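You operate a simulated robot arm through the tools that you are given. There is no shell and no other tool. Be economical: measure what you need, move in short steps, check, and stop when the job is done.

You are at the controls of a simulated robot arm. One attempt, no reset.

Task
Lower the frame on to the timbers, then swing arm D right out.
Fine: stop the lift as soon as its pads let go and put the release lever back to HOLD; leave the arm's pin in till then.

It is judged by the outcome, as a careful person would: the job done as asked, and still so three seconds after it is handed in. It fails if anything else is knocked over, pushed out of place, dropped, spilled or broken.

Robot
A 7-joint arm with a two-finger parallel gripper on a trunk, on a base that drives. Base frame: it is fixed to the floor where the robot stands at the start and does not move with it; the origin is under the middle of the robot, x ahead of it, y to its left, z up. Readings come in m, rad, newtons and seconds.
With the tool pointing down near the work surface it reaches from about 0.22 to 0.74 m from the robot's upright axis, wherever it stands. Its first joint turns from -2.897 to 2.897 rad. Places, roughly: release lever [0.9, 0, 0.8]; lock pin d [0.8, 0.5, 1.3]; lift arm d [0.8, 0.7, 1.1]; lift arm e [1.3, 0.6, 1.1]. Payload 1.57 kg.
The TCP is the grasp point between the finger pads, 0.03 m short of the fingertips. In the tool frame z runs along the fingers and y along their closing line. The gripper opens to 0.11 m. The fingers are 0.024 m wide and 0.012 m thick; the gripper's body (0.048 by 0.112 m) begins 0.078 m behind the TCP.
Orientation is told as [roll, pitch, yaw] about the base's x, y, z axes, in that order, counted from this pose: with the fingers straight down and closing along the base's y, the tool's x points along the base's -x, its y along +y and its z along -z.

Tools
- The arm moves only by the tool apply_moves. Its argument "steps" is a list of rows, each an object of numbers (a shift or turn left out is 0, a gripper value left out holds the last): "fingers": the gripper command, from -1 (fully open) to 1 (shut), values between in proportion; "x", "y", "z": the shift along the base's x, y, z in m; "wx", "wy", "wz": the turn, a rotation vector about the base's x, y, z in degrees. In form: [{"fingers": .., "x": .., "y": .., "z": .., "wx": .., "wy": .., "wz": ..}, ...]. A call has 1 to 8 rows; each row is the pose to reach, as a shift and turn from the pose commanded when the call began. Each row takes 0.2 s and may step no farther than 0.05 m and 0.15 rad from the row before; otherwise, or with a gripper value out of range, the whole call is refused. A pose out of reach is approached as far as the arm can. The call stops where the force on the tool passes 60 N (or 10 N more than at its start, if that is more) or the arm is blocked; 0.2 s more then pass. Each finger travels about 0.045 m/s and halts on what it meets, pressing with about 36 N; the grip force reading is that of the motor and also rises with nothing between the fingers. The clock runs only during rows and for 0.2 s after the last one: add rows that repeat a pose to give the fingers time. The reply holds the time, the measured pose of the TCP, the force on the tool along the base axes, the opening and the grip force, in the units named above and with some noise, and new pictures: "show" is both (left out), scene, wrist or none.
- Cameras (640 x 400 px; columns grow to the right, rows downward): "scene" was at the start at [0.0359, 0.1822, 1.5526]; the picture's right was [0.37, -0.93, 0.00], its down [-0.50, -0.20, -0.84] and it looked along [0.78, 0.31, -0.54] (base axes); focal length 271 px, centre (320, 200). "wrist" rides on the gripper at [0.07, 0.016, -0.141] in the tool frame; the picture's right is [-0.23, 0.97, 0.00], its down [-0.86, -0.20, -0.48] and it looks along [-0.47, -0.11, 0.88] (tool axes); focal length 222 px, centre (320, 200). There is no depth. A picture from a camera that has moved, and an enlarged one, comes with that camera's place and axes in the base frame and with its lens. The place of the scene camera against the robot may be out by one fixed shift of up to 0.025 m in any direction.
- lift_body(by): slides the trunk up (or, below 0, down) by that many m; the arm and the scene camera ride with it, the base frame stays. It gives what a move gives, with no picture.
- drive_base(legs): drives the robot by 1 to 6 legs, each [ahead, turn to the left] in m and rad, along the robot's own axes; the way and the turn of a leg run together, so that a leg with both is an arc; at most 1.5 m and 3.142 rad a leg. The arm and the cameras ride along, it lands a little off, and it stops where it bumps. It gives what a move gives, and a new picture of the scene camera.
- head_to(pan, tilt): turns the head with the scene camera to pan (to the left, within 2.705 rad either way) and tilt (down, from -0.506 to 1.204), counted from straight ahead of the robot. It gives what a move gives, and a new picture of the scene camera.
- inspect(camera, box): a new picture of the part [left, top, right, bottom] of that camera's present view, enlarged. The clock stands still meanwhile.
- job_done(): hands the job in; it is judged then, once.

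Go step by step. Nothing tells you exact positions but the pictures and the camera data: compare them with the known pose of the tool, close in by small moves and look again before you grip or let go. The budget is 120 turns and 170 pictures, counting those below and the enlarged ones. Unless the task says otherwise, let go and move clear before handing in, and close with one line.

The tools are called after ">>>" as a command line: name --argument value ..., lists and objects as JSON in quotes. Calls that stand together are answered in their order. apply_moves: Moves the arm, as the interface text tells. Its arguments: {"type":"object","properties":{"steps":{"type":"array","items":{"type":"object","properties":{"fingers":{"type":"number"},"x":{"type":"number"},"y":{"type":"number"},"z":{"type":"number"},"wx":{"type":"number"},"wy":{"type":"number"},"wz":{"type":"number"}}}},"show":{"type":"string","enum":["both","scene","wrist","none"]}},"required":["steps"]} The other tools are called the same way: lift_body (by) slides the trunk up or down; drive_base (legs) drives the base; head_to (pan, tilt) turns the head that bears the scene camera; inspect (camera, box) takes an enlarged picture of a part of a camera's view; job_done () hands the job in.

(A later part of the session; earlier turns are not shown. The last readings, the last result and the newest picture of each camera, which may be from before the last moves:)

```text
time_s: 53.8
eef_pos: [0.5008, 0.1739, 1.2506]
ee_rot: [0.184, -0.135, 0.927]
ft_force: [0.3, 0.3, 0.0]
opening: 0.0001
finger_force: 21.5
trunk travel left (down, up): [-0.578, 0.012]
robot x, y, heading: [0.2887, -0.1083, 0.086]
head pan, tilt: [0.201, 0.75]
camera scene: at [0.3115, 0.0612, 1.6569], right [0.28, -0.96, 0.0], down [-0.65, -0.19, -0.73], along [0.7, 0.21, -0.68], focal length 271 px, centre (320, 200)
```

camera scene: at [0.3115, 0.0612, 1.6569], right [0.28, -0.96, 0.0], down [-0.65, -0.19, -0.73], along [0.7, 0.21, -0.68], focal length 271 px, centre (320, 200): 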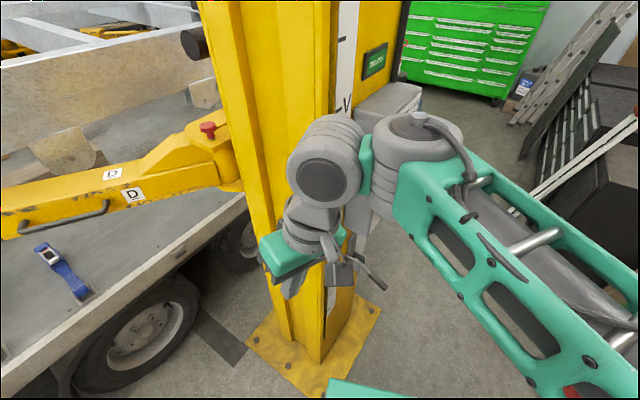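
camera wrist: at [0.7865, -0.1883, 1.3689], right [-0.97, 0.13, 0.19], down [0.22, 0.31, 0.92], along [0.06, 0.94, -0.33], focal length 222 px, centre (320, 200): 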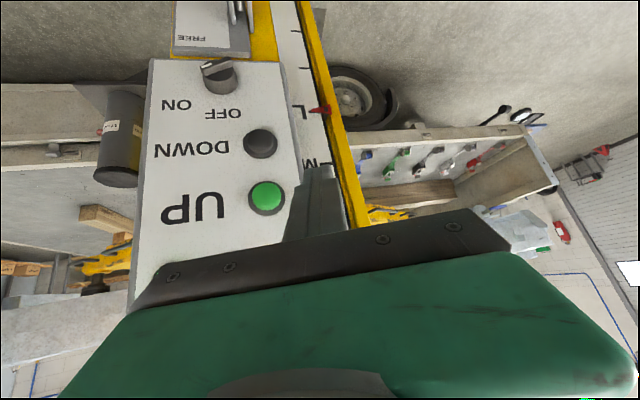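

I'm now at [0.29, -0.11] facing ahead. I'll bring the TCP to the right of the post, at a distance from the panel.

>>> apply_moves --steps '[{"x": 0.0, "y": -0.045, "wz": -3}, {"x": 0.0, "y": -0.09, "wz": -6}, {"x": 0.02, "y": -0.13, "wz": -9}, {"x": 0.05, "y": -0.17, "wz": -12}, {"x": 0.08, "y": -0.205, "wz": -14}, {"x": 0.12, "y": -0.23, "wz": -14}, {"x": 0.16, "y": -0.25, "wz": -14}]'

```text
time_s: 55.4
eef_pos: [0.6618, -0.0761, 1.2521]
ee_rot: [0.185, -0.135, 0.681]
ft_force: [0.1, -0.2, -1.3]
opening: 0.0
finger_force: 21.5
out of reach, approached as far as the arm can: row 4, 5
trunk travel left (down, up): [-0.578, 0.012]
robot x, y, heading: [0.2926, -0.1054, 0.089]
head pan, tilt: [0.201, 0.75]
camera scene: at [0.3123, 0.0607, 1.6569], right [0.28, -0.96, 0.0], down [-0.65, -0.19, -0.73], along [0.7, 0.21, -0.68], focal length 271 px, centre (320, 200)
camera wrist: at [0.5994, -0.1391, 1.3834], right [-0.45, 0.87, 0.21], down [0.79, 0.28, 0.54], along [0.42, 0.41, -0.81], focal length 222 px, centre (320, 200)
```

scene: 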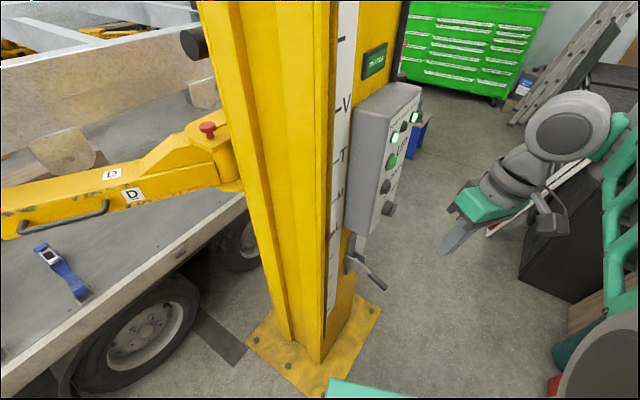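
wrist: 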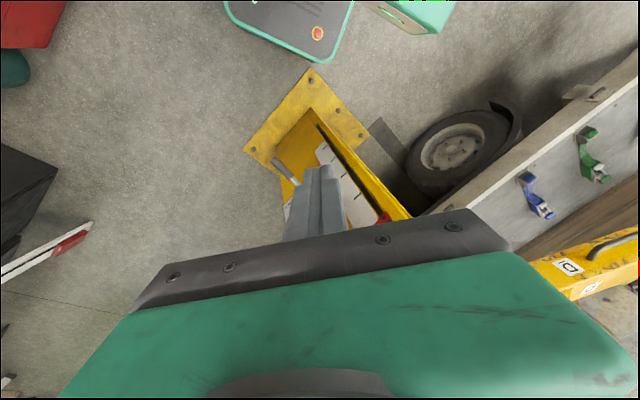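

The panel and gripper are both in clear view. I'll tilt the tool about 30° and advance to near the UP button.

>>> apply_moves --steps '[{"x": 0.03, "y": 0.0, "z": 0.01, "wx": 4.7, "wy": -5.8}, {"x": 0.06, "y": 0.0, "z": 0.02, "wx": 9.4, "wy": -11.6}, {"x": 0.1, "y": 0.0, "z": 0.03, "wx": 14.1, "wy": -17.4}, {"x": 0.14, "y": 0.0, "z": 0.04, "wx": 18.9, "wy": -23.3}, {"x": 0.16, "y": 0.0, "z": 0.04, "wx": 18.9, "wy": -23.3}]'

```text
time_s: 56.6
eef_pos: [0.822, -0.0741, 1.2918]
ee_rot: [0.187, -0.659, 0.681]
ft_force: [-1.0, -0.1, 0.2]
opening: 0.0001
finger_force: 21.2
trunk travel left (down, up): [-0.578, 0.012]
robot x, y, heading: [0.2939, -0.1118, 0.088]
head pan, tilt: [0.201, 0.75]
camera scene: at [0.312, 0.061, 1.6569], right [0.28, -0.96, 0.0], down [-0.65, -0.19, -0.73], along [0.7, 0.21, -0.68], focal length 271 px, centre (320, 200)
camera wrist: at [0.7169, -0.1725, 1.3616], right [-0.55, 0.79, 0.28], down [0.5, 0.04, 0.87], along [0.67, 0.61, -0.41], focal length 222 px, centre (320, 200)
```

scene: 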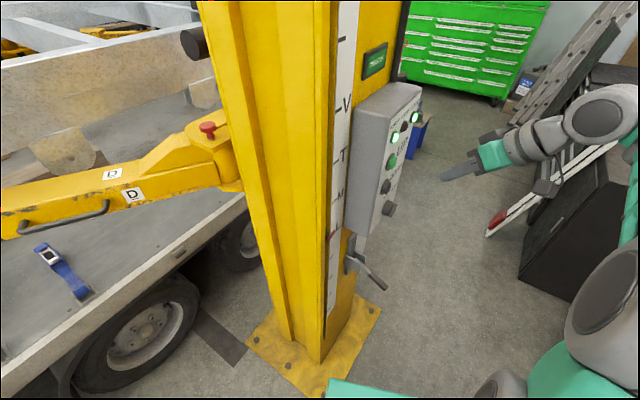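
wrist: 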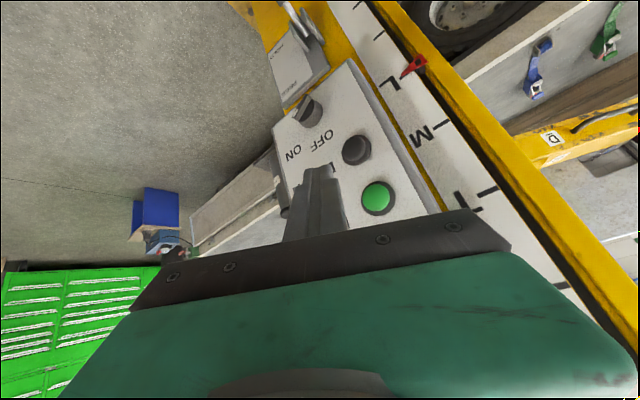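

By two wrist views UP is at about [0.864, 0.056, 1.264], and the fingertip is at [0.833, -0.058, 1.268]. I'll advance along the panel normal to just short of it.

>>> apply_moves --steps '[{"x": 0.012, "y": 0.04, "z": -0.002}, {"x": 0.022, "y": 0.075, "z": -0.003}, {"x": 0.026, "y": 0.09, "z": -0.004}]'

```text
time_s: 57.4
eef_pos: [0.8475, 0.0144, 1.2869]
ee_rot: [0.187, -0.659, 0.679]
ft_force: [0.3, 0.0, 0.0]
opening: 0.0
finger_force: 21.5
trunk travel left (down, up): [-0.578, 0.012]
robot x, y, heading: [0.2893, -0.1029, 0.088]
head pan, tilt: [0.201, 0.75]
camera scene: at [0.3116, 0.0611, 1.6569], right [0.28, -0.96, 0.0], down [-0.65, -0.19, -0.73], along [0.7, 0.21, -0.68], focal length 271 px, centre (320, 200)
camera wrist: at [0.7421, -0.0817, 1.357], right [-0.55, 0.79, 0.28], down [0.5, 0.04, 0.87], along [0.67, 0.61, -0.41], focal length 222 px, centre (320, 200)
```

scene: 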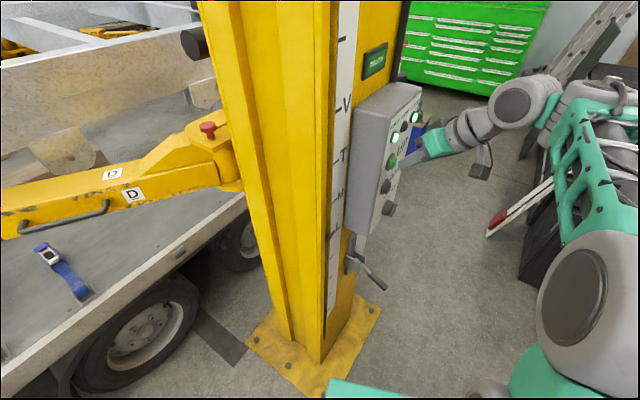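
wrist: 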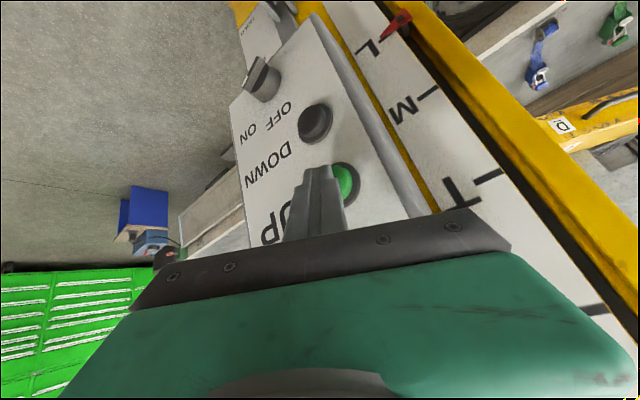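

The tip is about 2.5 cm from UP. I'll press gently and come back, watching the force, and then check the sign and scale.

>>> apply_moves --steps '[{"x": 0.0, "y": 0.015, "z": 0.003}, {"x": 0.001, "y": 0.024, "z": 0.003}, {"x": 0.003, "y": 0.03, "z": 0.003}]'

```text
time_s: 58.2
eef_pos: [0.85, 0.0347, 1.2898]
ee_rot: [0.189, -0.657, 0.671]
ft_force: [-11.6, -45.0, -3.7]
opening: 0.0
finger_force: 20.7
trunk travel left (down, up): [-0.578, 0.012]
robot x, y, heading: [0.2948, -0.1039, 0.084]
head pan, tilt: [0.201, 0.75]
camera scene: at [0.3107, 0.0528, 1.6577], right [0.28, -0.96, 0.0], down [-0.65, -0.19, -0.73], along [0.7, 0.21, -0.68], focal length 271 px, centre (320, 200)
camera wrist: at [0.7437, -0.0609, 1.3603], right [-0.54, 0.79, 0.28], down [0.5, 0.03, 0.86], along [0.67, 0.61, -0.41], focal length 222 px, centre (320, 200)
```

scene: 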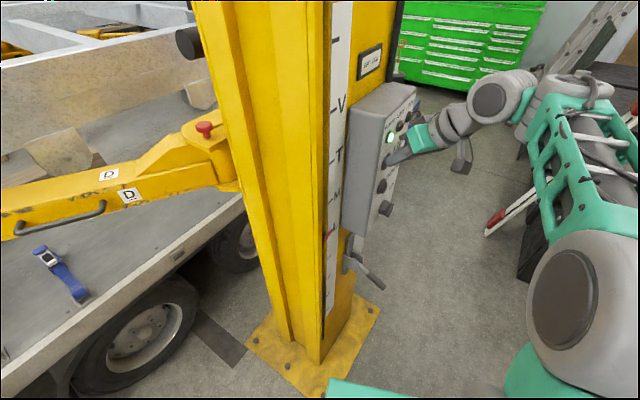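
wrist: 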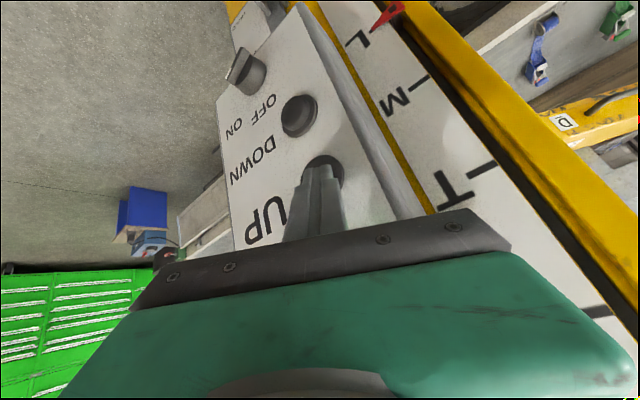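

UP is pressed with 45 N, the LOCK lamp is out and the sign has changed. I'll read the sign and scale.

>>> inspect --camera "scene" --box '[300, 20, 420, 240]'

>>> inspect --camera "scene" --box '[345, 35, 395, 85]'

```text
1.82 times, centred on (360, 130) of scene
camera zoom: at [0.3107, 0.0528, 1.6577], right [0.28, -0.96, 0.0], down [-0.65, -0.19, -0.73], along [0.7, 0.21, -0.68], focal length 493 px, centre (247, 327)
```

zoom: 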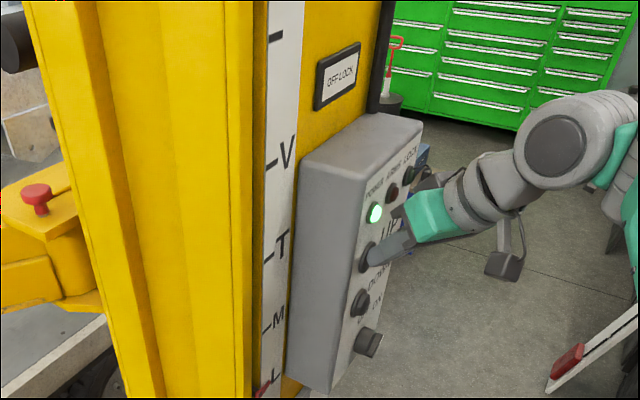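

```text
8.00 times, centred on (370, 60) of scene
camera zoom: at [0.3107, 0.0528, 1.6577], right [0.28, -0.96, 0.0], down [-0.65, -0.19, -0.73], along [0.7, 0.21, -0.68], focal length 2168 px, centre (-80, 1320)
```

zoom: 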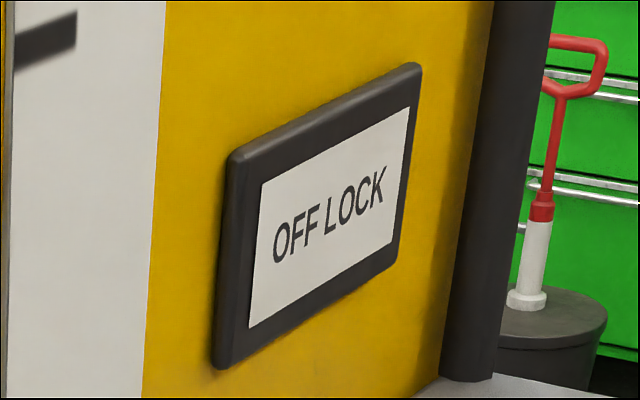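

The sign reads OFF LOCK. I'll let the button go at once and back away.

>>> apply_moves --steps '[{"x": -0.006, "y": -0.03, "z": 0}, {"x": -0.02, "y": -0.07, "z": 0}, {"x": -0.034, "y": -0.11, "z": 0}]'

>>> inspect --camera "scene" --box '[300, 20, 420, 300]'

```text
time_s: 59.0
eef_pos: [0.817, -0.0673, 1.2902]
ee_rot: [0.186, -0.66, 0.681]
ft_force: [-0.3, 0.0, -0.1]
opening: 0.0002
finger_force: 20.9
trunk travel left (down, up): [-0.578, 0.012]
robot x, y, heading: [0.2939, -0.1038, 0.086]
head pan, tilt: [0.201, 0.75]
camera scene: at [0.3112, 0.0598, 1.657], right [0.28, -0.96, 0.0], down [-0.65, -0.19, -0.73], along [0.7, 0.21, -0.68], focal length 271 px, centre (320, 200)
camera wrist: at [0.7111, -0.1633, 1.3598], right [-0.55, 0.79, 0.28], down [0.5, 0.04, 0.87], along [0.67, 0.62, -0.41], focal length 222 px, centre (320, 200)
```

scene: 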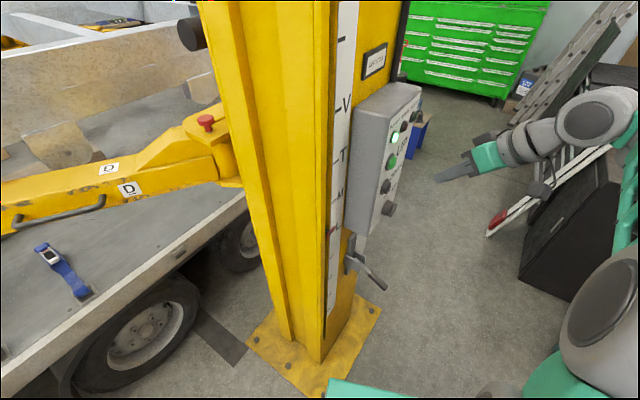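
wrist: 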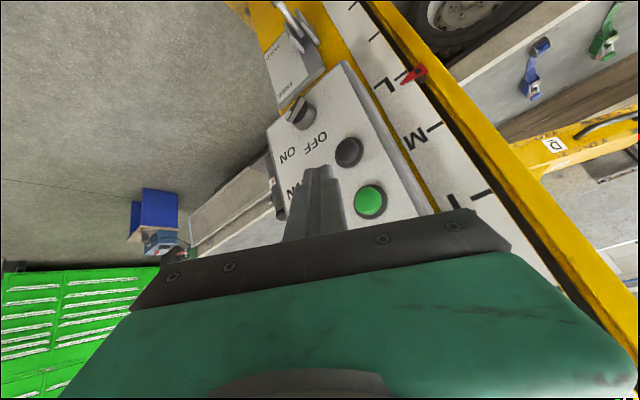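

```text
1.43 times, centred on (360, 160) of scene
camera zoom: at [0.3112, 0.0598, 1.657], right [0.28, -0.96, 0.0], down [-0.65, -0.19, -0.73], along [0.7, 0.21, -0.68], focal length 387 px, centre (263, 257)
```

zoom: 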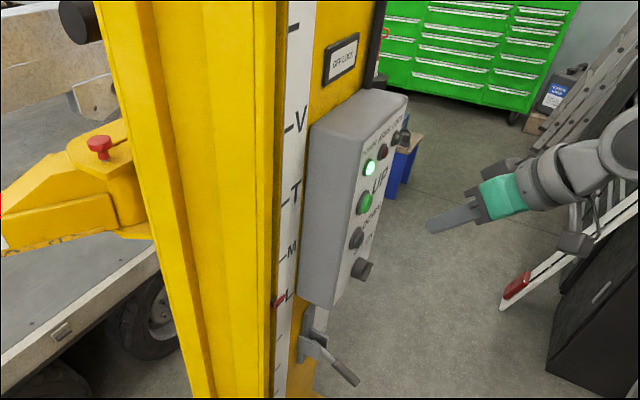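

The lift holds OFF LOCK by itself. The lever grip's end is at about [0.86, -0.015, 0.735], pivoting near [0.91, 0.12, 0.78]; I'll re-aim the tool so its fingers straddle the grip, then lower the trunk.

>>> apply_moves --steps '[{"fingers": 1, "x": -0.01, "y": -0.02, "wz": 8}, {"x": -0.02, "y": -0.04, "wz": 16}, {"x": -0.03, "y": -0.06, "wz": 24}, {"x": -0.03, "y": -0.08, "wz": 31}]' --show "none"

>>> apply_moves --steps '[{"wx": -7, "wy": -1.9, "wz": -3.3}, {"wx": -14.2, "wy": -3.8, "wz": -6.6}]' --show "none"

>>> lift_body --by -0.36

>>> head_to --pan 0.05 --tilt 0.75

```text
time_s: 60.0
eef_pos: [0.7676, -0.1131, 1.1736]
ee_rot: [0.19, -0.658, 1.188]
ft_force: [0.3, -0.6, -0.4]
opening: 0.0002
finger_force: 20.6
out of reach, approached as far as the arm can: row 1, 2, 3, 4
trunk travel left (down, up): [-0.578, 0.012]
robot x, y, heading: [0.289, -0.106, 0.089]
head pan, tilt: [0.201, 0.75]
```

```text
time_s: 60.6
eef_pos: [0.7653, -0.1092, 1.1746]
ee_rot: [0.011, -0.448, 1.199]
ft_force: [-0.2, -0.6, 0.1]
opening: 0.0
finger_force: 21.1
trunk travel left (down, up): [-0.578, 0.012]
robot x, y, heading: [0.2927, -0.1071, 0.09]
head pan, tilt: [0.201, 0.75]
```

```text
time_s: 64.1
eef_pos: [0.7651, -0.1106, 0.8149]
ee_rot: [0.01, -0.45, 1.2]
ft_force: [0.4, -1.2, 0.0]
opening: 0.0
finger_force: 21.6
trunk travel left (down, up): [-0.218, 0.372]
robot x, y, heading: [0.2935, -0.105, 0.086]
head pan, tilt: [0.201, 0.75]
```

```text
time_s: 64.8
eef_pos: [0.7654, -0.1107, 0.8161]
ee_rot: [0.01, -0.45, 1.199]
ft_force: [1.2, 0.1, 0.5]
opening: 0.0
finger_force: 21.6
trunk travel left (down, up): [-0.218, 0.372]
robot x, y, heading: [0.2915, -0.1061, 0.088]
head pan, tilt: [0.051, 0.75]
camera scene: at [0.3142, 0.0488, 1.2969], right [0.14, -0.99, 0.0], down [-0.68, -0.09, -0.73], along [0.72, 0.1, -0.68], focal length 271 px, centre (320, 200)
```

scene: 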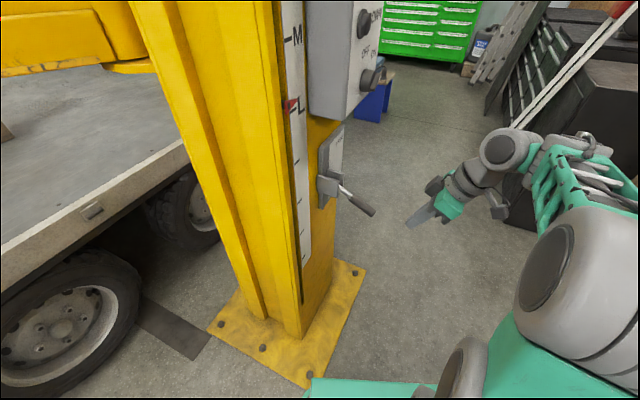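

The lever grip runs from about [0.88, 0.043, 0.76] to [0.858, -0.014, 0.737]. I'll open the fingers and go to a spot 9 cm above it along the tool axis.

>>> apply_moves --steps '[{"fingers": -0.3, "x": 0.03, "y": 0.02, "z": 0.02}, {"x": 0.06, "y": 0.045, "z": 0.02}, {"x": 0.089, "y": 0.07, "z": 0.015}, {"x": 0.089, "y": 0.087, "z": 0.013}]'

```text
time_s: 65.8
eef_pos: [0.8549, -0.0235, 0.8266]
ee_rot: [0.01, -0.45, 1.197]
ft_force: [-0.1, 0.3, 0.9]
opening: 0.0714
finger_force: 0.1
trunk travel left (down, up): [-0.218, 0.372]
robot x, y, heading: [0.2932, -0.1066, 0.086]
head pan, tilt: [0.051, 0.75]
camera scene: at [0.3144, 0.0487, 1.2969], right [0.14, -0.99, 0.0], down [-0.68, -0.09, -0.73], along [0.72, 0.1, -0.68], focal length 271 px, centre (320, 200)
camera wrist: at [0.795, -0.1333, 0.9255], right [-0.83, 0.54, 0.11], down [0.4, 0.45, 0.8], along [0.38, 0.71, -0.59], focal length 222 px, centre (320, 200)
```

scene: 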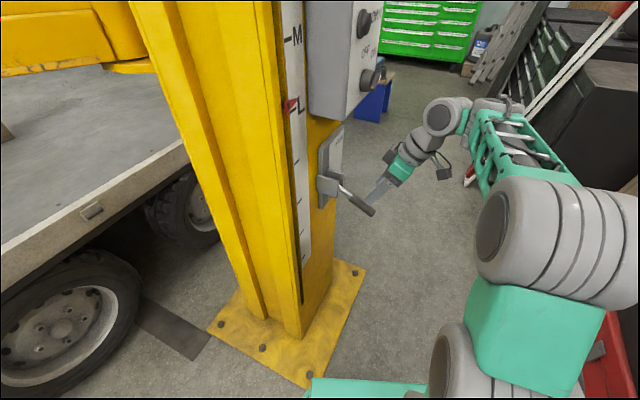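
wrist: 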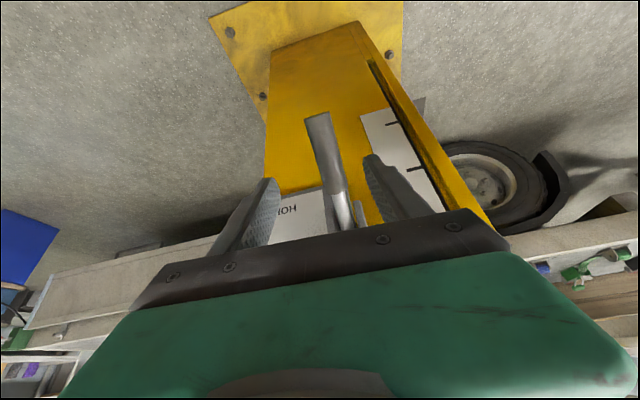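

The grip lies between the fingers, about 1 cm off centre. I'll descend along the tool axis with that correction.

>>> apply_moves --steps '[{"x": -0.004, "y": 0.012, "z": -0.02}, {"x": 0.0, "y": 0.022, "z": -0.045}, {"x": 0.004, "y": 0.032, "z": -0.07}, {"x": 0.005, "y": 0.036, "z": -0.078}]'

```text
time_s: 66.8
eef_pos: [0.8605, 0.0115, 0.7496]
ee_rot: [0.011, -0.448, 1.197]
ft_force: [-0.8, -0.1, -0.6]
opening: 0.0717
finger_force: 0.1
trunk travel left (down, up): [-0.218, 0.372]
robot x, y, heading: [0.2935, -0.1045, 0.087]
head pan, tilt: [0.051, 0.75]
camera scene: at [0.3143, 0.0488, 1.2969], right [0.14, -0.99, 0.0], down [-0.68, -0.09, -0.73], along [0.72, 0.1, -0.68], focal length 271 px, centre (320, 200)
camera wrist: at [0.8, -0.0978, 0.8482], right [-0.83, 0.54, 0.11], down [0.4, 0.45, 0.8], along [0.39, 0.71, -0.59], focal length 222 px, centre (320, 200)
```

scene: 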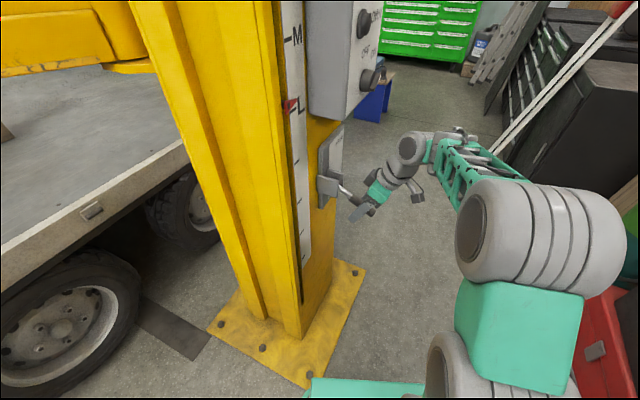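
wrist: 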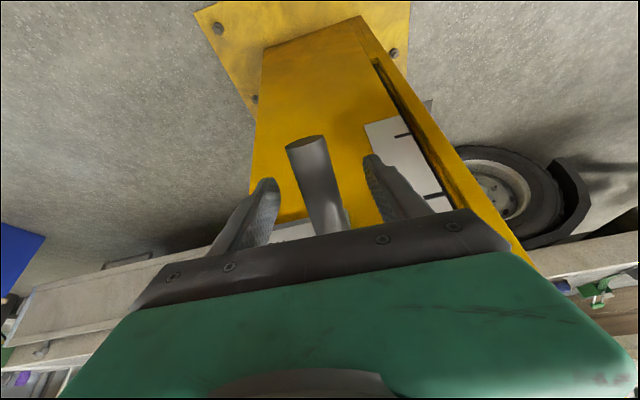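

The grip sits well between the fingers at the TCP. I'll close on it.

>>> apply_moves --steps '[{"fingers": 1}, {"fingers": 1}, {"fingers": 1}, {"fingers": 1}, {"fingers": 1}]' --show "wrist"

```text
time_s: 68.0
eef_pos: [0.8605, 0.0124, 0.7507]
ee_rot: [0.011, -0.451, 1.199]
ft_force: [-4.3, -0.2, -0.1]
opening: 0.0269
finger_force: 35.2
trunk travel left (down, up): [-0.218, 0.372]
robot x, y, heading: [0.2931, -0.1036, 0.087]
head pan, tilt: [0.051, 0.75]
camera wrist: at [0.7996, -0.0976, 0.8484], right [-0.83, 0.54, 0.11], down [0.39, 0.45, 0.8], along [0.38, 0.71, -0.59], focal length 222 px, centre (320, 200)
```

wrist: 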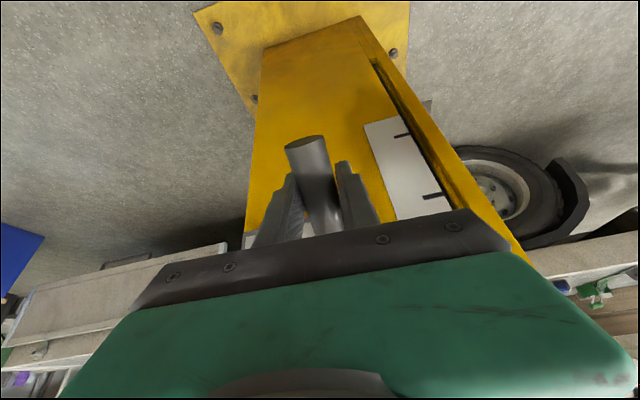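

The grip is held (0.027 m). I'll raise it along its arc in small steps.

>>> apply_moves --steps '[{"x": -0.001, "y": -0.003, "z": 0.018}, {"x": -0.002, "y": -0.005, "z": 0.035}, {"x": -0.001, "y": -0.004, "z": 0.053}, {"x": 0, "y": 0, "z": 0.07}]'

```text
time_s: 69.0
eef_pos: [0.8606, 0.0118, 0.8221]
ee_rot: [0.01, -0.451, 1.199]
ft_force: [-9.1, -8.1, -10.4]
opening: 0.027
finger_force: 37.2
trunk travel left (down, up): [-0.218, 0.372]
robot x, y, heading: [0.2927, -0.1061, 0.088]
head pan, tilt: [0.051, 0.75]
camera scene: at [0.3141, 0.0483, 1.2971], right [0.14, -0.99, 0.0], down [-0.68, -0.09, -0.73], along [0.72, 0.1, -0.68], focal length 271 px, centre (320, 200)
camera wrist: at [0.7991, -0.0978, 0.9192], right [-0.83, 0.54, 0.11], down [0.4, 0.45, 0.8], along [0.38, 0.71, -0.59], focal length 222 px, centre (320, 200)
```

scene: 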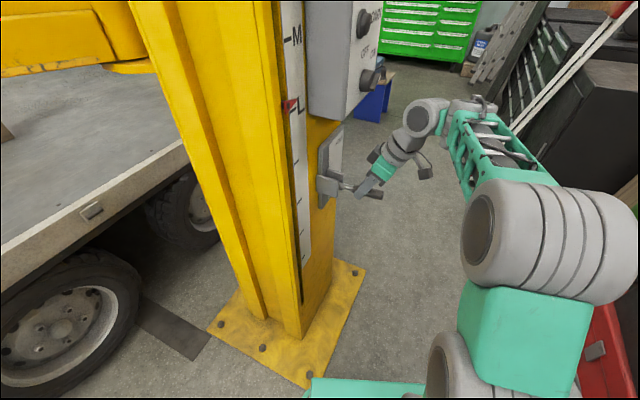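
wrist: 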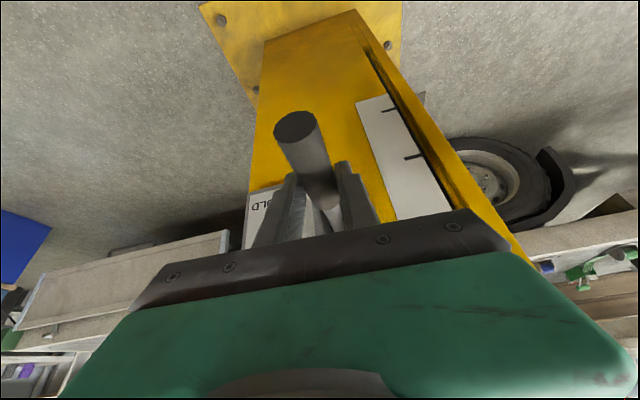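

The lever is about level now. I'll carry on upward.

>>> apply_moves --steps '[{"x": -0.002, "y": -0.004, "z": 0.015}, {"x": -0.001, "y": -0.002, "z": 0.03}, {"x": 0.001, "y": 0.003, "z": 0.045}, {"x": 0.004, "y": 0.011, "z": 0.058}]'

```text
time_s: 70.0
eef_pos: [0.8619, 0.0223, 0.8782]
ee_rot: [0.013, -0.447, 1.191]
ft_force: [-12.4, -7.3, -17.0]
opening: 0.0261
finger_force: 37.0
trunk travel left (down, up): [-0.218, 0.372]
robot x, y, heading: [0.2932, -0.1047, 0.084]
head pan, tilt: [0.051, 0.75]
camera scene: at [0.3142, 0.0484, 1.2967], right [0.14, -0.99, 0.0], down [-0.68, -0.09, -0.73], along [0.72, 0.1, -0.68], focal length 271 px, centre (320, 200)
camera wrist: at [0.8029, -0.0877, 0.9757], right [-0.83, 0.54, 0.11], down [0.4, 0.45, 0.8], along [0.38, 0.71, -0.59], focal length 222 px, centre (320, 200)
```

scene: 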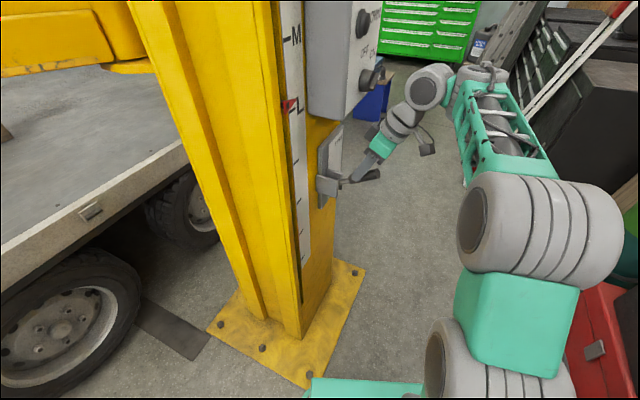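
wrist: 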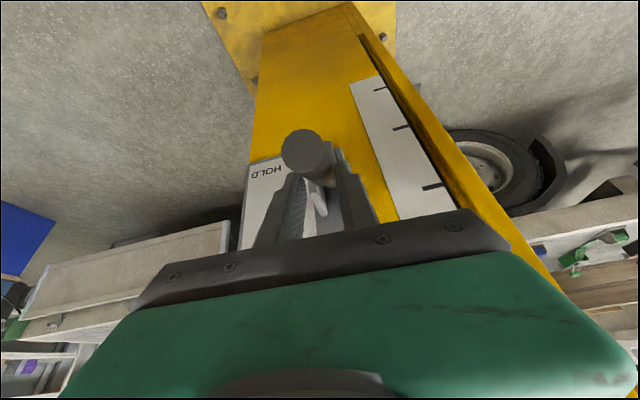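

The lever is pointing up some 35°. I'll continue until it seats.

>>> apply_moves --steps '[{"x": 0.003, "y": 0.007, "z": 0.01}, {"x": 0.006, "y": 0.015, "z": 0.019}, {"x": 0.009, "y": 0.024, "z": 0.027}]'

```text
time_s: 70.8
eef_pos: [0.8718, 0.0482, 0.906]
ee_rot: [0.009, -0.452, 1.198]
ft_force: [0.1, -0.9, 0.1]
opening: 0.0
finger_force: 20.9
trunk travel left (down, up): [-0.218, 0.372]
robot x, y, heading: [0.2935, -0.1061, 0.089]
head pan, tilt: [0.051, 0.75]
camera scene: at [0.3143, 0.0488, 1.2969], right [0.14, -0.99, 0.0], down [-0.68, -0.09, -0.73], along [0.72, 0.1, -0.68], focal length 271 px, centre (320, 200)
camera wrist: at [0.8121, -0.062, 1.0037], right [-0.83, 0.54, 0.11], down [0.39, 0.45, 0.8], along [0.39, 0.71, -0.59], focal length 222 px, centre (320, 200)
```

scene: 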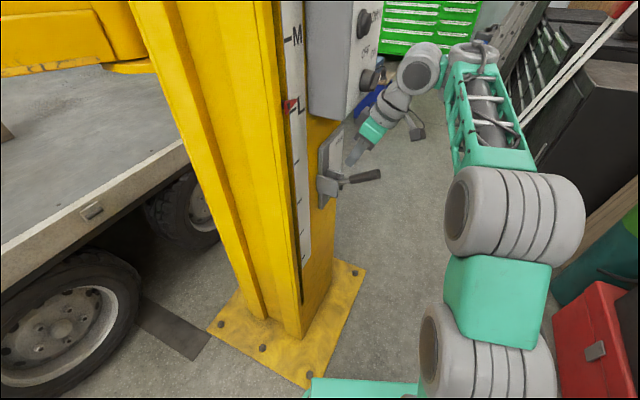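
wrist: 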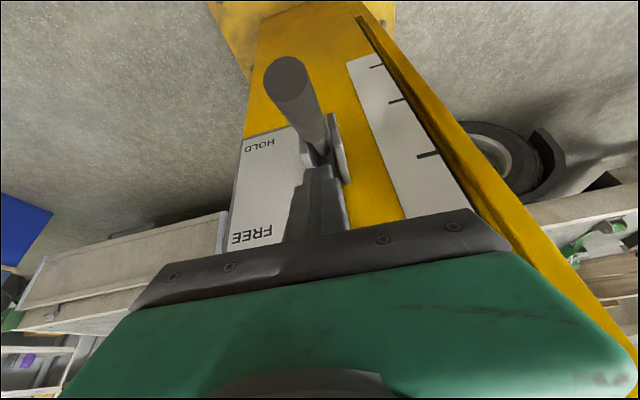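

The grip slipped out near the top. I'll look closely at where the lever stands.

>>> inspect --camera "scene" --box '[300, 110, 420, 230]'

>>> inspect --camera "wrist" --box '[210, 30, 430, 250]'

```text
3.33 times, centred on (360, 170) of scene
camera zoom: at [0.3143, 0.0488, 1.2969], right [0.14, -0.99, 0.0], down [-0.68, -0.09, -0.73], along [0.72, 0.1, -0.68], focal length 903 px, centre (187, 300)
```

zoom: 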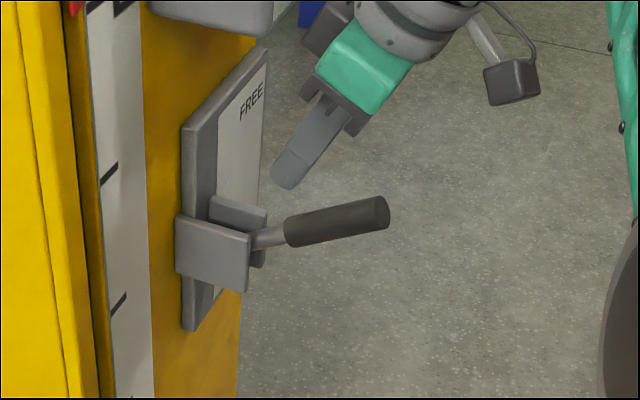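

```text
1.82 times, centred on (320, 140) of wrist
camera zoom: at [0.8121, -0.062, 1.0037], right [-0.83, 0.54, 0.11], down [0.39, 0.45, 0.8], along [0.39, 0.71, -0.59], focal length 404 px, centre (320, 309)
```

zoom: 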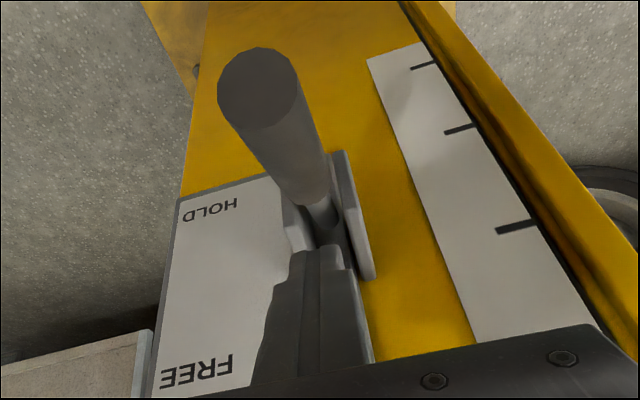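

The lever stands at about +30°, mirroring HOLD at -30°, and it resisted there, so it has most likely reached FREE. I'll lift clear of it, step outward, and raise the trunk to press DOWN (about [0.862, 0.057, 1.185]).

>>> apply_moves --steps '[{"z": 0.03}, {"x": -0.002, "y": -0.01, "z": 0.055}, {"x": -0.013, "y": -0.035, "z": 0.07}, {"x": -0.026, "y": -0.065, "z": 0.08}, {"x": -0.039, "y": -0.095, "z": 0.08}]' --show "none"

>>> lift_body --by 0.226

>>> head_to --pan 0.2 --tilt 0.7

>>> apply_moves --steps '[{"y": 0.005}]' --show "wrist"

```text
time_s: 72.0
eef_pos: [0.828, -0.0041, 0.9263]
ee_rot: [0.009, -0.45, 1.199]
ft_force: [0.1, -0.3, 0.3]
opening: 0.0003
finger_force: 21.5
out of reach, approached as far as the arm can: row 1, 2, 3, 4, 5
trunk travel left (down, up): [-0.218, 0.372]
robot x, y, heading: [0.2894, -0.1068, 0.083]
head pan, tilt: [0.051, 0.75]
```

```text
time_s: 74.4
eef_pos: [0.827, -0.0038, 1.1507]
ee_rot: [0.01, -0.45, 1.199]
ft_force: [0.0, 0.1, -0.3]
opening: 0.0003
finger_force: 21.2
trunk travel left (down, up): [-0.444, 0.146]
robot x, y, heading: [0.2932, -0.1078, 0.088]
head pan, tilt: [0.051, 0.75]
```

```text
time_s: 75.1
eef_pos: [0.8281, -0.0048, 1.1516]
ee_rot: [0.008, -0.452, 1.199]
ft_force: [1.1, -0.3, -0.1]
opening: 0.0
finger_force: 20.9
trunk travel left (down, up): [-0.444, 0.146]
robot x, y, heading: [0.2933, -0.1036, 0.084]
head pan, tilt: [0.201, 0.7]
camera scene: at [0.3137, 0.0615, 1.5271], right [0.28, -0.96, 0.0], down [-0.62, -0.18, -0.76], along [0.73, 0.22, -0.64], focal length 271 px, centre (320, 200)
```

scene: 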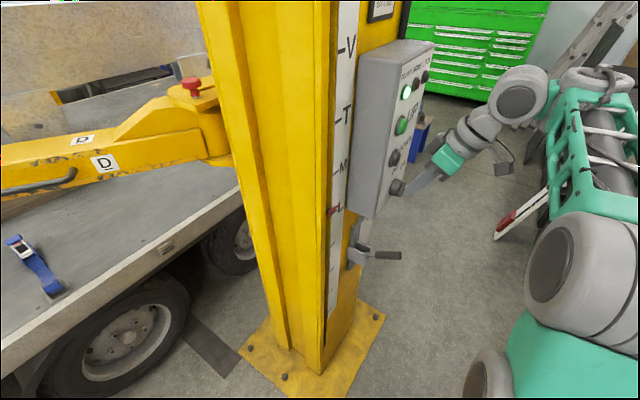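

```text
time_s: 75.5
eef_pos: [0.8276, 0.0006, 1.1521]
ee_rot: [0.009, -0.451, 1.198]
ft_force: [0.4, 0.3, 0.0]
opening: 0.0
finger_force: 21.6
trunk travel left (down, up): [-0.444, 0.146]
robot x, y, heading: [0.2914, -0.1056, 0.086]
head pan, tilt: [0.201, 0.7]
camera wrist: at [0.767, -0.1097, 1.249], right [-0.83, 0.54, 0.11], down [0.39, 0.45, 0.8], along [0.39, 0.71, -0.59], focal length 222 px, centre (320, 200)
```

wrist: 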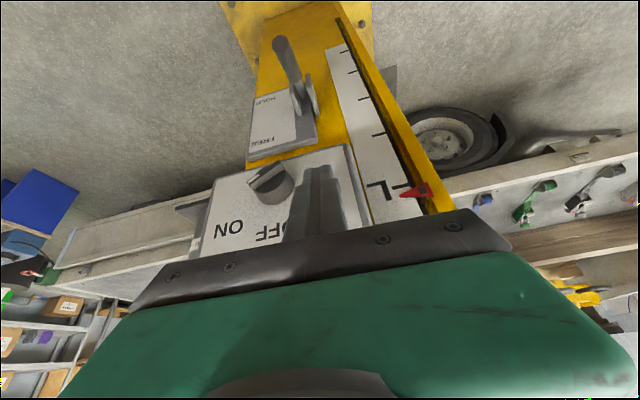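

The fingertip is beside the OFF/ON knob, so I'll raise the trunk further for DOWN and tilt the tool slightly for a better wrist view.

>>> lift_body --by 0.07

>>> apply_moves --steps '[{"x": 0.004, "y": -0.01, "z": -0.003, "wx": 5.6, "wy": -2}, {"x": 0.01, "y": -0.015, "z": -0.006, "wx": 11.3, "wy": -4.1}]'

```text
time_s: 76.5
eef_pos: [0.8272, 0.0008, 1.2223]
ee_rot: [0.007, -0.45, 1.198]
ft_force: [0.2, -0.6, 0.1]
opening: 0.0
finger_force: 20.9
trunk travel left (down, up): [-0.514, 0.076]
robot x, y, heading: [0.2941, -0.1051, 0.084]
head pan, tilt: [0.201, 0.7]
```

```text
time_s: 77.2
eef_pos: [0.8372, -0.0153, 1.2161]
ee_rot: [0.015, -0.661, 1.196]
ft_force: [0.1, -0.6, -0.1]
opening: 0.0
finger_force: 21.6
trunk travel left (down, up): [-0.514, 0.076]
robot x, y, heading: [0.2934, -0.1063, 0.09]
head pan, tilt: [0.201, 0.7]
camera scene: at [0.3136, 0.0611, 1.5972], right [0.28, -0.96, 0.0], down [-0.62, -0.18, -0.77], along [0.73, 0.22, -0.64], focal length 271 px, centre (320, 200)
camera wrist: at [0.7711, -0.1418, 1.285], right [-0.84, 0.52, 0.15], down [0.33, 0.28, 0.9], along [0.42, 0.81, -0.41], focal length 222 px, centre (320, 200)
```

scene: 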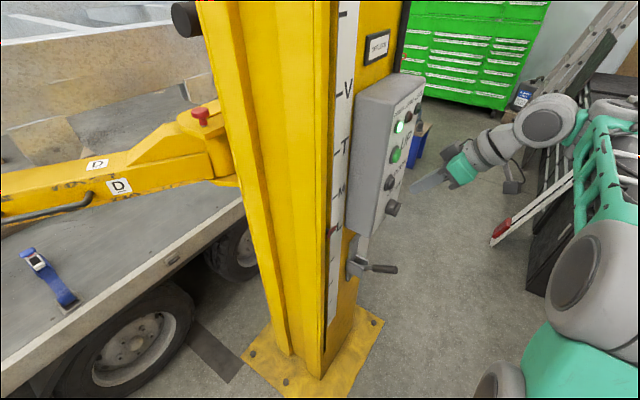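
wrist: 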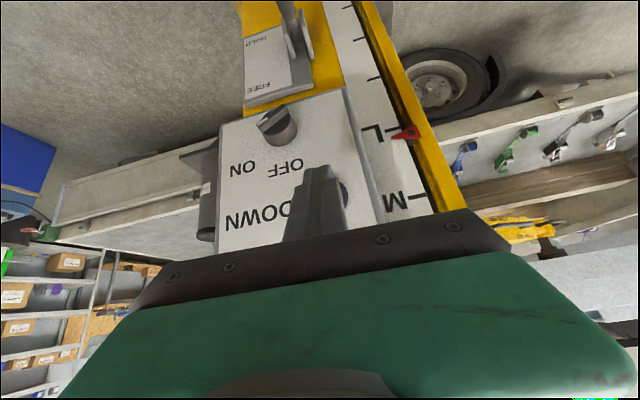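

DOWN is at about [0.856, 0.057, 1.182] and the fingertip is 5.5 cm off, aligned. Before pressing I'll turn the head to see the pad, the timbers and the scale together.

>>> head_to --pan 0.6 --tilt 0.45

>>> inspect --camera "scene" --box '[0, 60, 240, 210]'

```text
time_s: 78.0
eef_pos: [0.8373, -0.0152, 1.2154]
ee_rot: [0.015, -0.661, 1.196]
ft_force: [-0.4, 0.2, -0.7]
opening: 0.0
finger_force: 21.1
trunk travel left (down, up): [-0.514, 0.076]
robot x, y, heading: [0.294, -0.1051, 0.09]
head pan, tilt: [0.6, 0.45]
camera scene: at [0.3033, 0.0957, 1.6193], right [0.63, -0.77, 0.0], down [-0.34, -0.28, -0.9], along [0.7, 0.57, -0.44], focal length 271 px, centre (320, 200)
```

scene: 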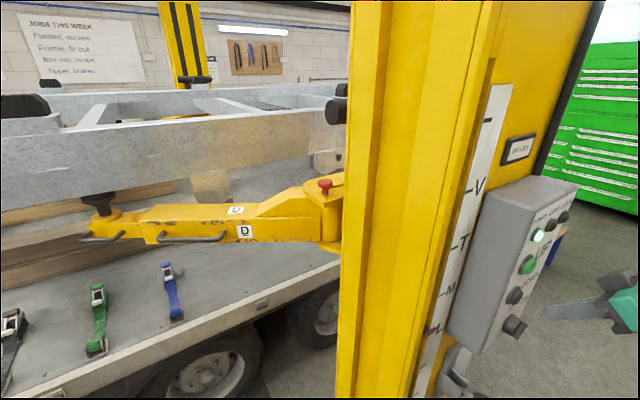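

```text
2.67 times, centred on (120, 135) of scene
camera zoom: at [0.3033, 0.0957, 1.6193], right [0.63, -0.77, 0.0], down [-0.34, -0.28, -0.9], along [0.7, 0.57, -0.44], focal length 723 px, centre (853, 373)
```

zoom: 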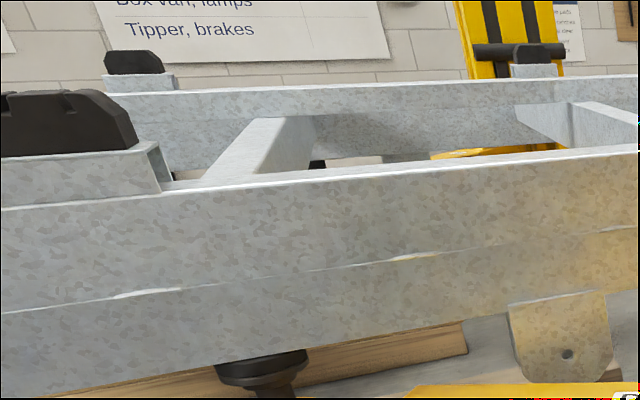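

This view shows pad, pointer, sign and buttons at once. I'll read the notices on the wall quickly.

>>> inspect --camera "scene" --box '[200, 50, 224, 86]'

```text
11.11 times, centred on (212, 68) of scene
camera zoom: at [0.3033, 0.0957, 1.6193], right [0.63, -0.77, 0.0], down [-0.34, -0.28, -0.9], along [0.7, 0.57, -0.44], focal length 3011 px, centre (1520, 1667)
```

zoom: 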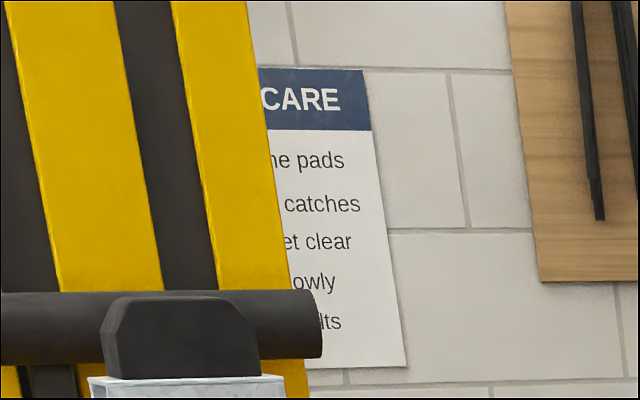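

It's only a general care notice. Now I'll press DOWN briefly and watch.

>>> apply_moves --steps '[{"x": 0.009, "y": 0.038, "z": -0.007}, {"x": 0.012, "y": 0.05, "z": -0.01}, {"x": 0.014, "y": 0.058, "z": -0.01}]'

```text
time_s: 78.8
eef_pos: [0.8488, 0.0358, 1.2065]
ee_rot: [0.015, -0.66, 1.19]
ft_force: [-16.1, -44.8, 4.5]
opening: 0.0
finger_force: 21.0
trunk travel left (down, up): [-0.514, 0.076]
robot x, y, heading: [0.2907, -0.1073, 0.079]
head pan, tilt: [0.6, 0.45]
camera scene: at [0.3011, 0.0882, 1.6204], right [0.63, -0.78, 0.0], down [-0.34, -0.27, -0.9], along [0.7, 0.57, -0.43], focal length 271 px, centre (320, 200)
camera wrist: at [0.7819, -0.0911, 1.2771], right [-0.84, 0.52, 0.15], down [0.33, 0.28, 0.9], along [0.43, 0.81, -0.41], focal length 222 px, centre (320, 200)
```

scene: 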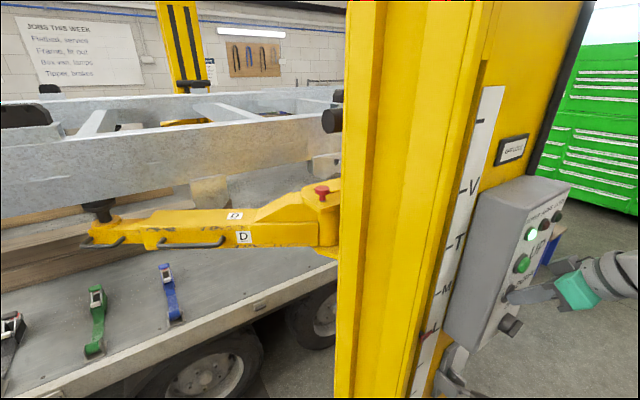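
wrist: 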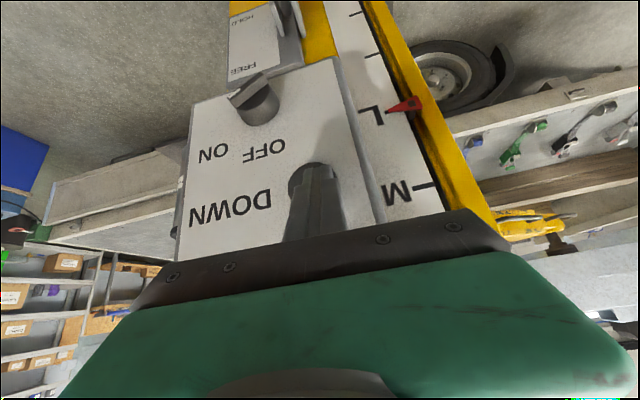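

The button is in. I'll hold it for a short while and compare the pad height and sign.

>>> apply_moves --steps '[{"x": 0}, {"x": 0}]' --show "scene"

>>> inspect --camera "scene" --box '[400, 80, 600, 380]'

```text
time_s: 79.4
eef_pos: [0.8485, 0.0352, 1.2075]
ee_rot: [0.015, -0.66, 1.193]
ft_force: [-12.5, -49.4, 6.5]
opening: 0.0
finger_force: 21.3
trunk travel left (down, up): [-0.514, 0.076]
robot x, y, heading: [0.2929, -0.1057, 0.083]
head pan, tilt: [0.6, 0.45]
camera scene: at [0.3017, 0.0869, 1.6205], right [0.63, -0.78, 0.0], down [-0.34, -0.27, -0.9], along [0.7, 0.57, -0.43], focal length 271 px, centre (320, 200)
```

scene: 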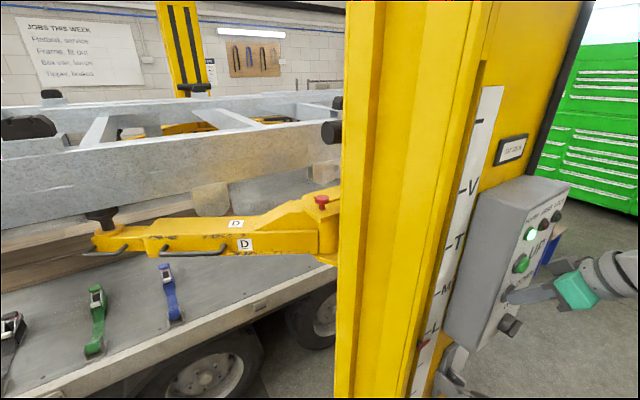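

```text
1.33 times, centred on (500, 230) of scene
camera zoom: at [0.3017, 0.0869, 1.6205], right [0.63, -0.78, 0.0], down [-0.34, -0.27, -0.9], along [0.7, 0.57, -0.43], focal length 361 px, centre (80, 160)
```

zoom: 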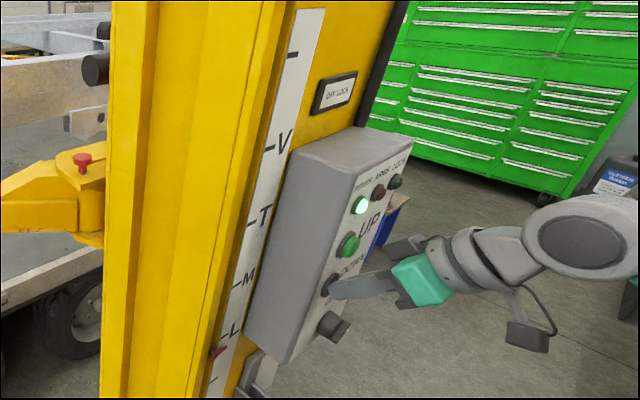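

It is lowering, at roughly 4 cm/s. I'll enlarge the frame and timber to see the gap left.

>>> inspect --camera "scene" --box '[0, 130, 240, 280]'

```text
2.67 times, centred on (120, 205) of scene
camera zoom: at [0.3017, 0.0869, 1.6205], right [0.63, -0.78, 0.0], down [-0.34, -0.27, -0.9], along [0.7, 0.57, -0.43], focal length 723 px, centre (853, 187)
```

zoom: 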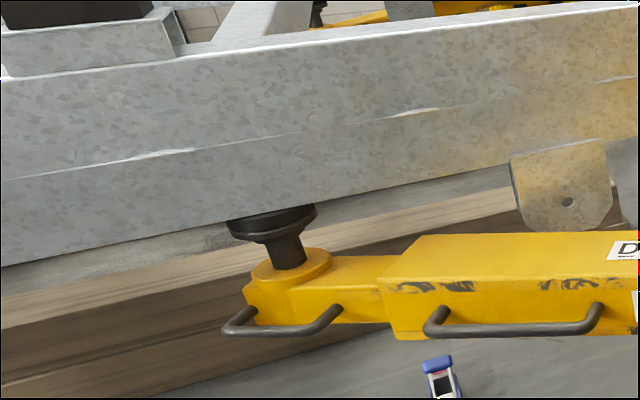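

There is still a gap to the timbers. I'll keep DOWN held in short spells.

>>> apply_moves --steps '[{"x": 0}, {"x": 0}]' --show "none"

>>> inspect --camera "scene" --box '[0, 130, 240, 280]'

```text
time_s: 80.0
eef_pos: [0.8494, 0.0356, 1.2085]
ee_rot: [0.016, -0.661, 1.192]
ft_force: [-11.8, -49.4, 8.1]
opening: 0.0002
finger_force: 21.4
trunk travel left (down, up): [-0.514, 0.076]
robot x, y, heading: [0.2901, -0.1065, 0.077]
head pan, tilt: [0.6, 0.45]
```

```text
2.67 times, centred on (120, 205) of scene
camera zoom: at [0.3019, 0.0866, 1.6205], right [0.63, -0.78, 0.0], down [-0.34, -0.27, -0.9], along [0.7, 0.57, -0.43], focal length 723 px, centre (853, 187)
```

zoom: 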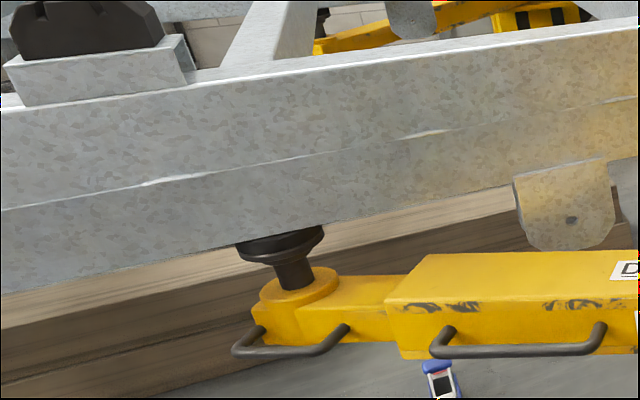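

About 2 cm more down; still not resting. Continuing in the same way.

>>> apply_moves --steps '[{"x": 0}]' --show "none"

>>> inspect --camera "scene" --box '[0, 130, 240, 280]'

```text
time_s: 80.4
eef_pos: [0.8494, 0.0339, 1.2077]
ee_rot: [0.017, -0.662, 1.192]
ft_force: [-11.4, -49.7, 8.4]
opening: 0.0
finger_force: 21.4
trunk travel left (down, up): [-0.514, 0.076]
robot x, y, heading: [0.293, -0.1033, 0.081]
head pan, tilt: [0.6, 0.45]
```

```text
2.67 times, centred on (120, 205) of scene
camera zoom: at [0.3019, 0.0865, 1.6205], right [0.63, -0.78, 0.0], down [-0.34, -0.27, -0.9], along [0.7, 0.57, -0.43], focal length 723 px, centre (853, 187)
```

zoom: 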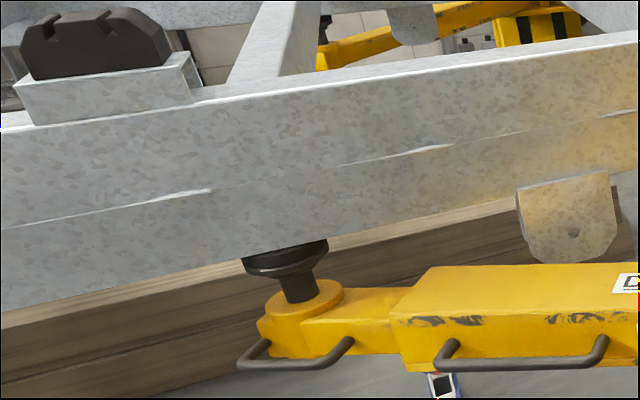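

The timber top is nearly covered, so contact is close. One more short spell.

>>> apply_moves --steps '[{"x": 0}]' --show "none"

>>> inspect --camera "scene" --box '[0, 130, 240, 280]'

```text
time_s: 80.8
eef_pos: [0.8486, 0.0352, 1.2062]
ee_rot: [0.016, -0.661, 1.191]
ft_force: [-11.3, -49.4, 10.3]
opening: 0.0002
finger_force: 21.3
trunk travel left (down, up): [-0.514, 0.076]
robot x, y, heading: [0.2943, -0.1076, 0.077]
head pan, tilt: [0.6, 0.45]
```

```text
2.67 times, centred on (120, 205) of scene
camera zoom: at [0.3019, 0.0864, 1.6205], right [0.63, -0.78, 0.0], down [-0.34, -0.27, -0.9], along [0.7, 0.57, -0.43], focal length 723 px, centre (853, 187)
```

zoom: 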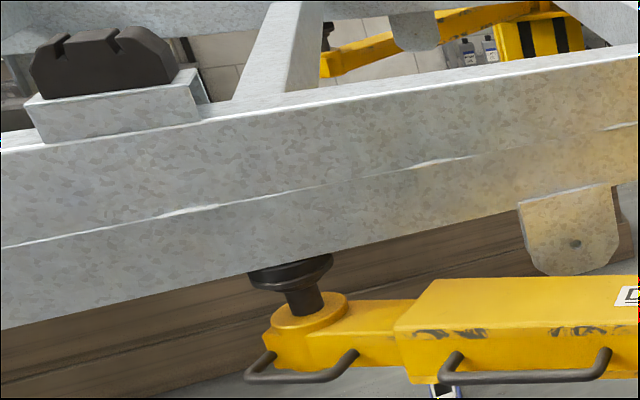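

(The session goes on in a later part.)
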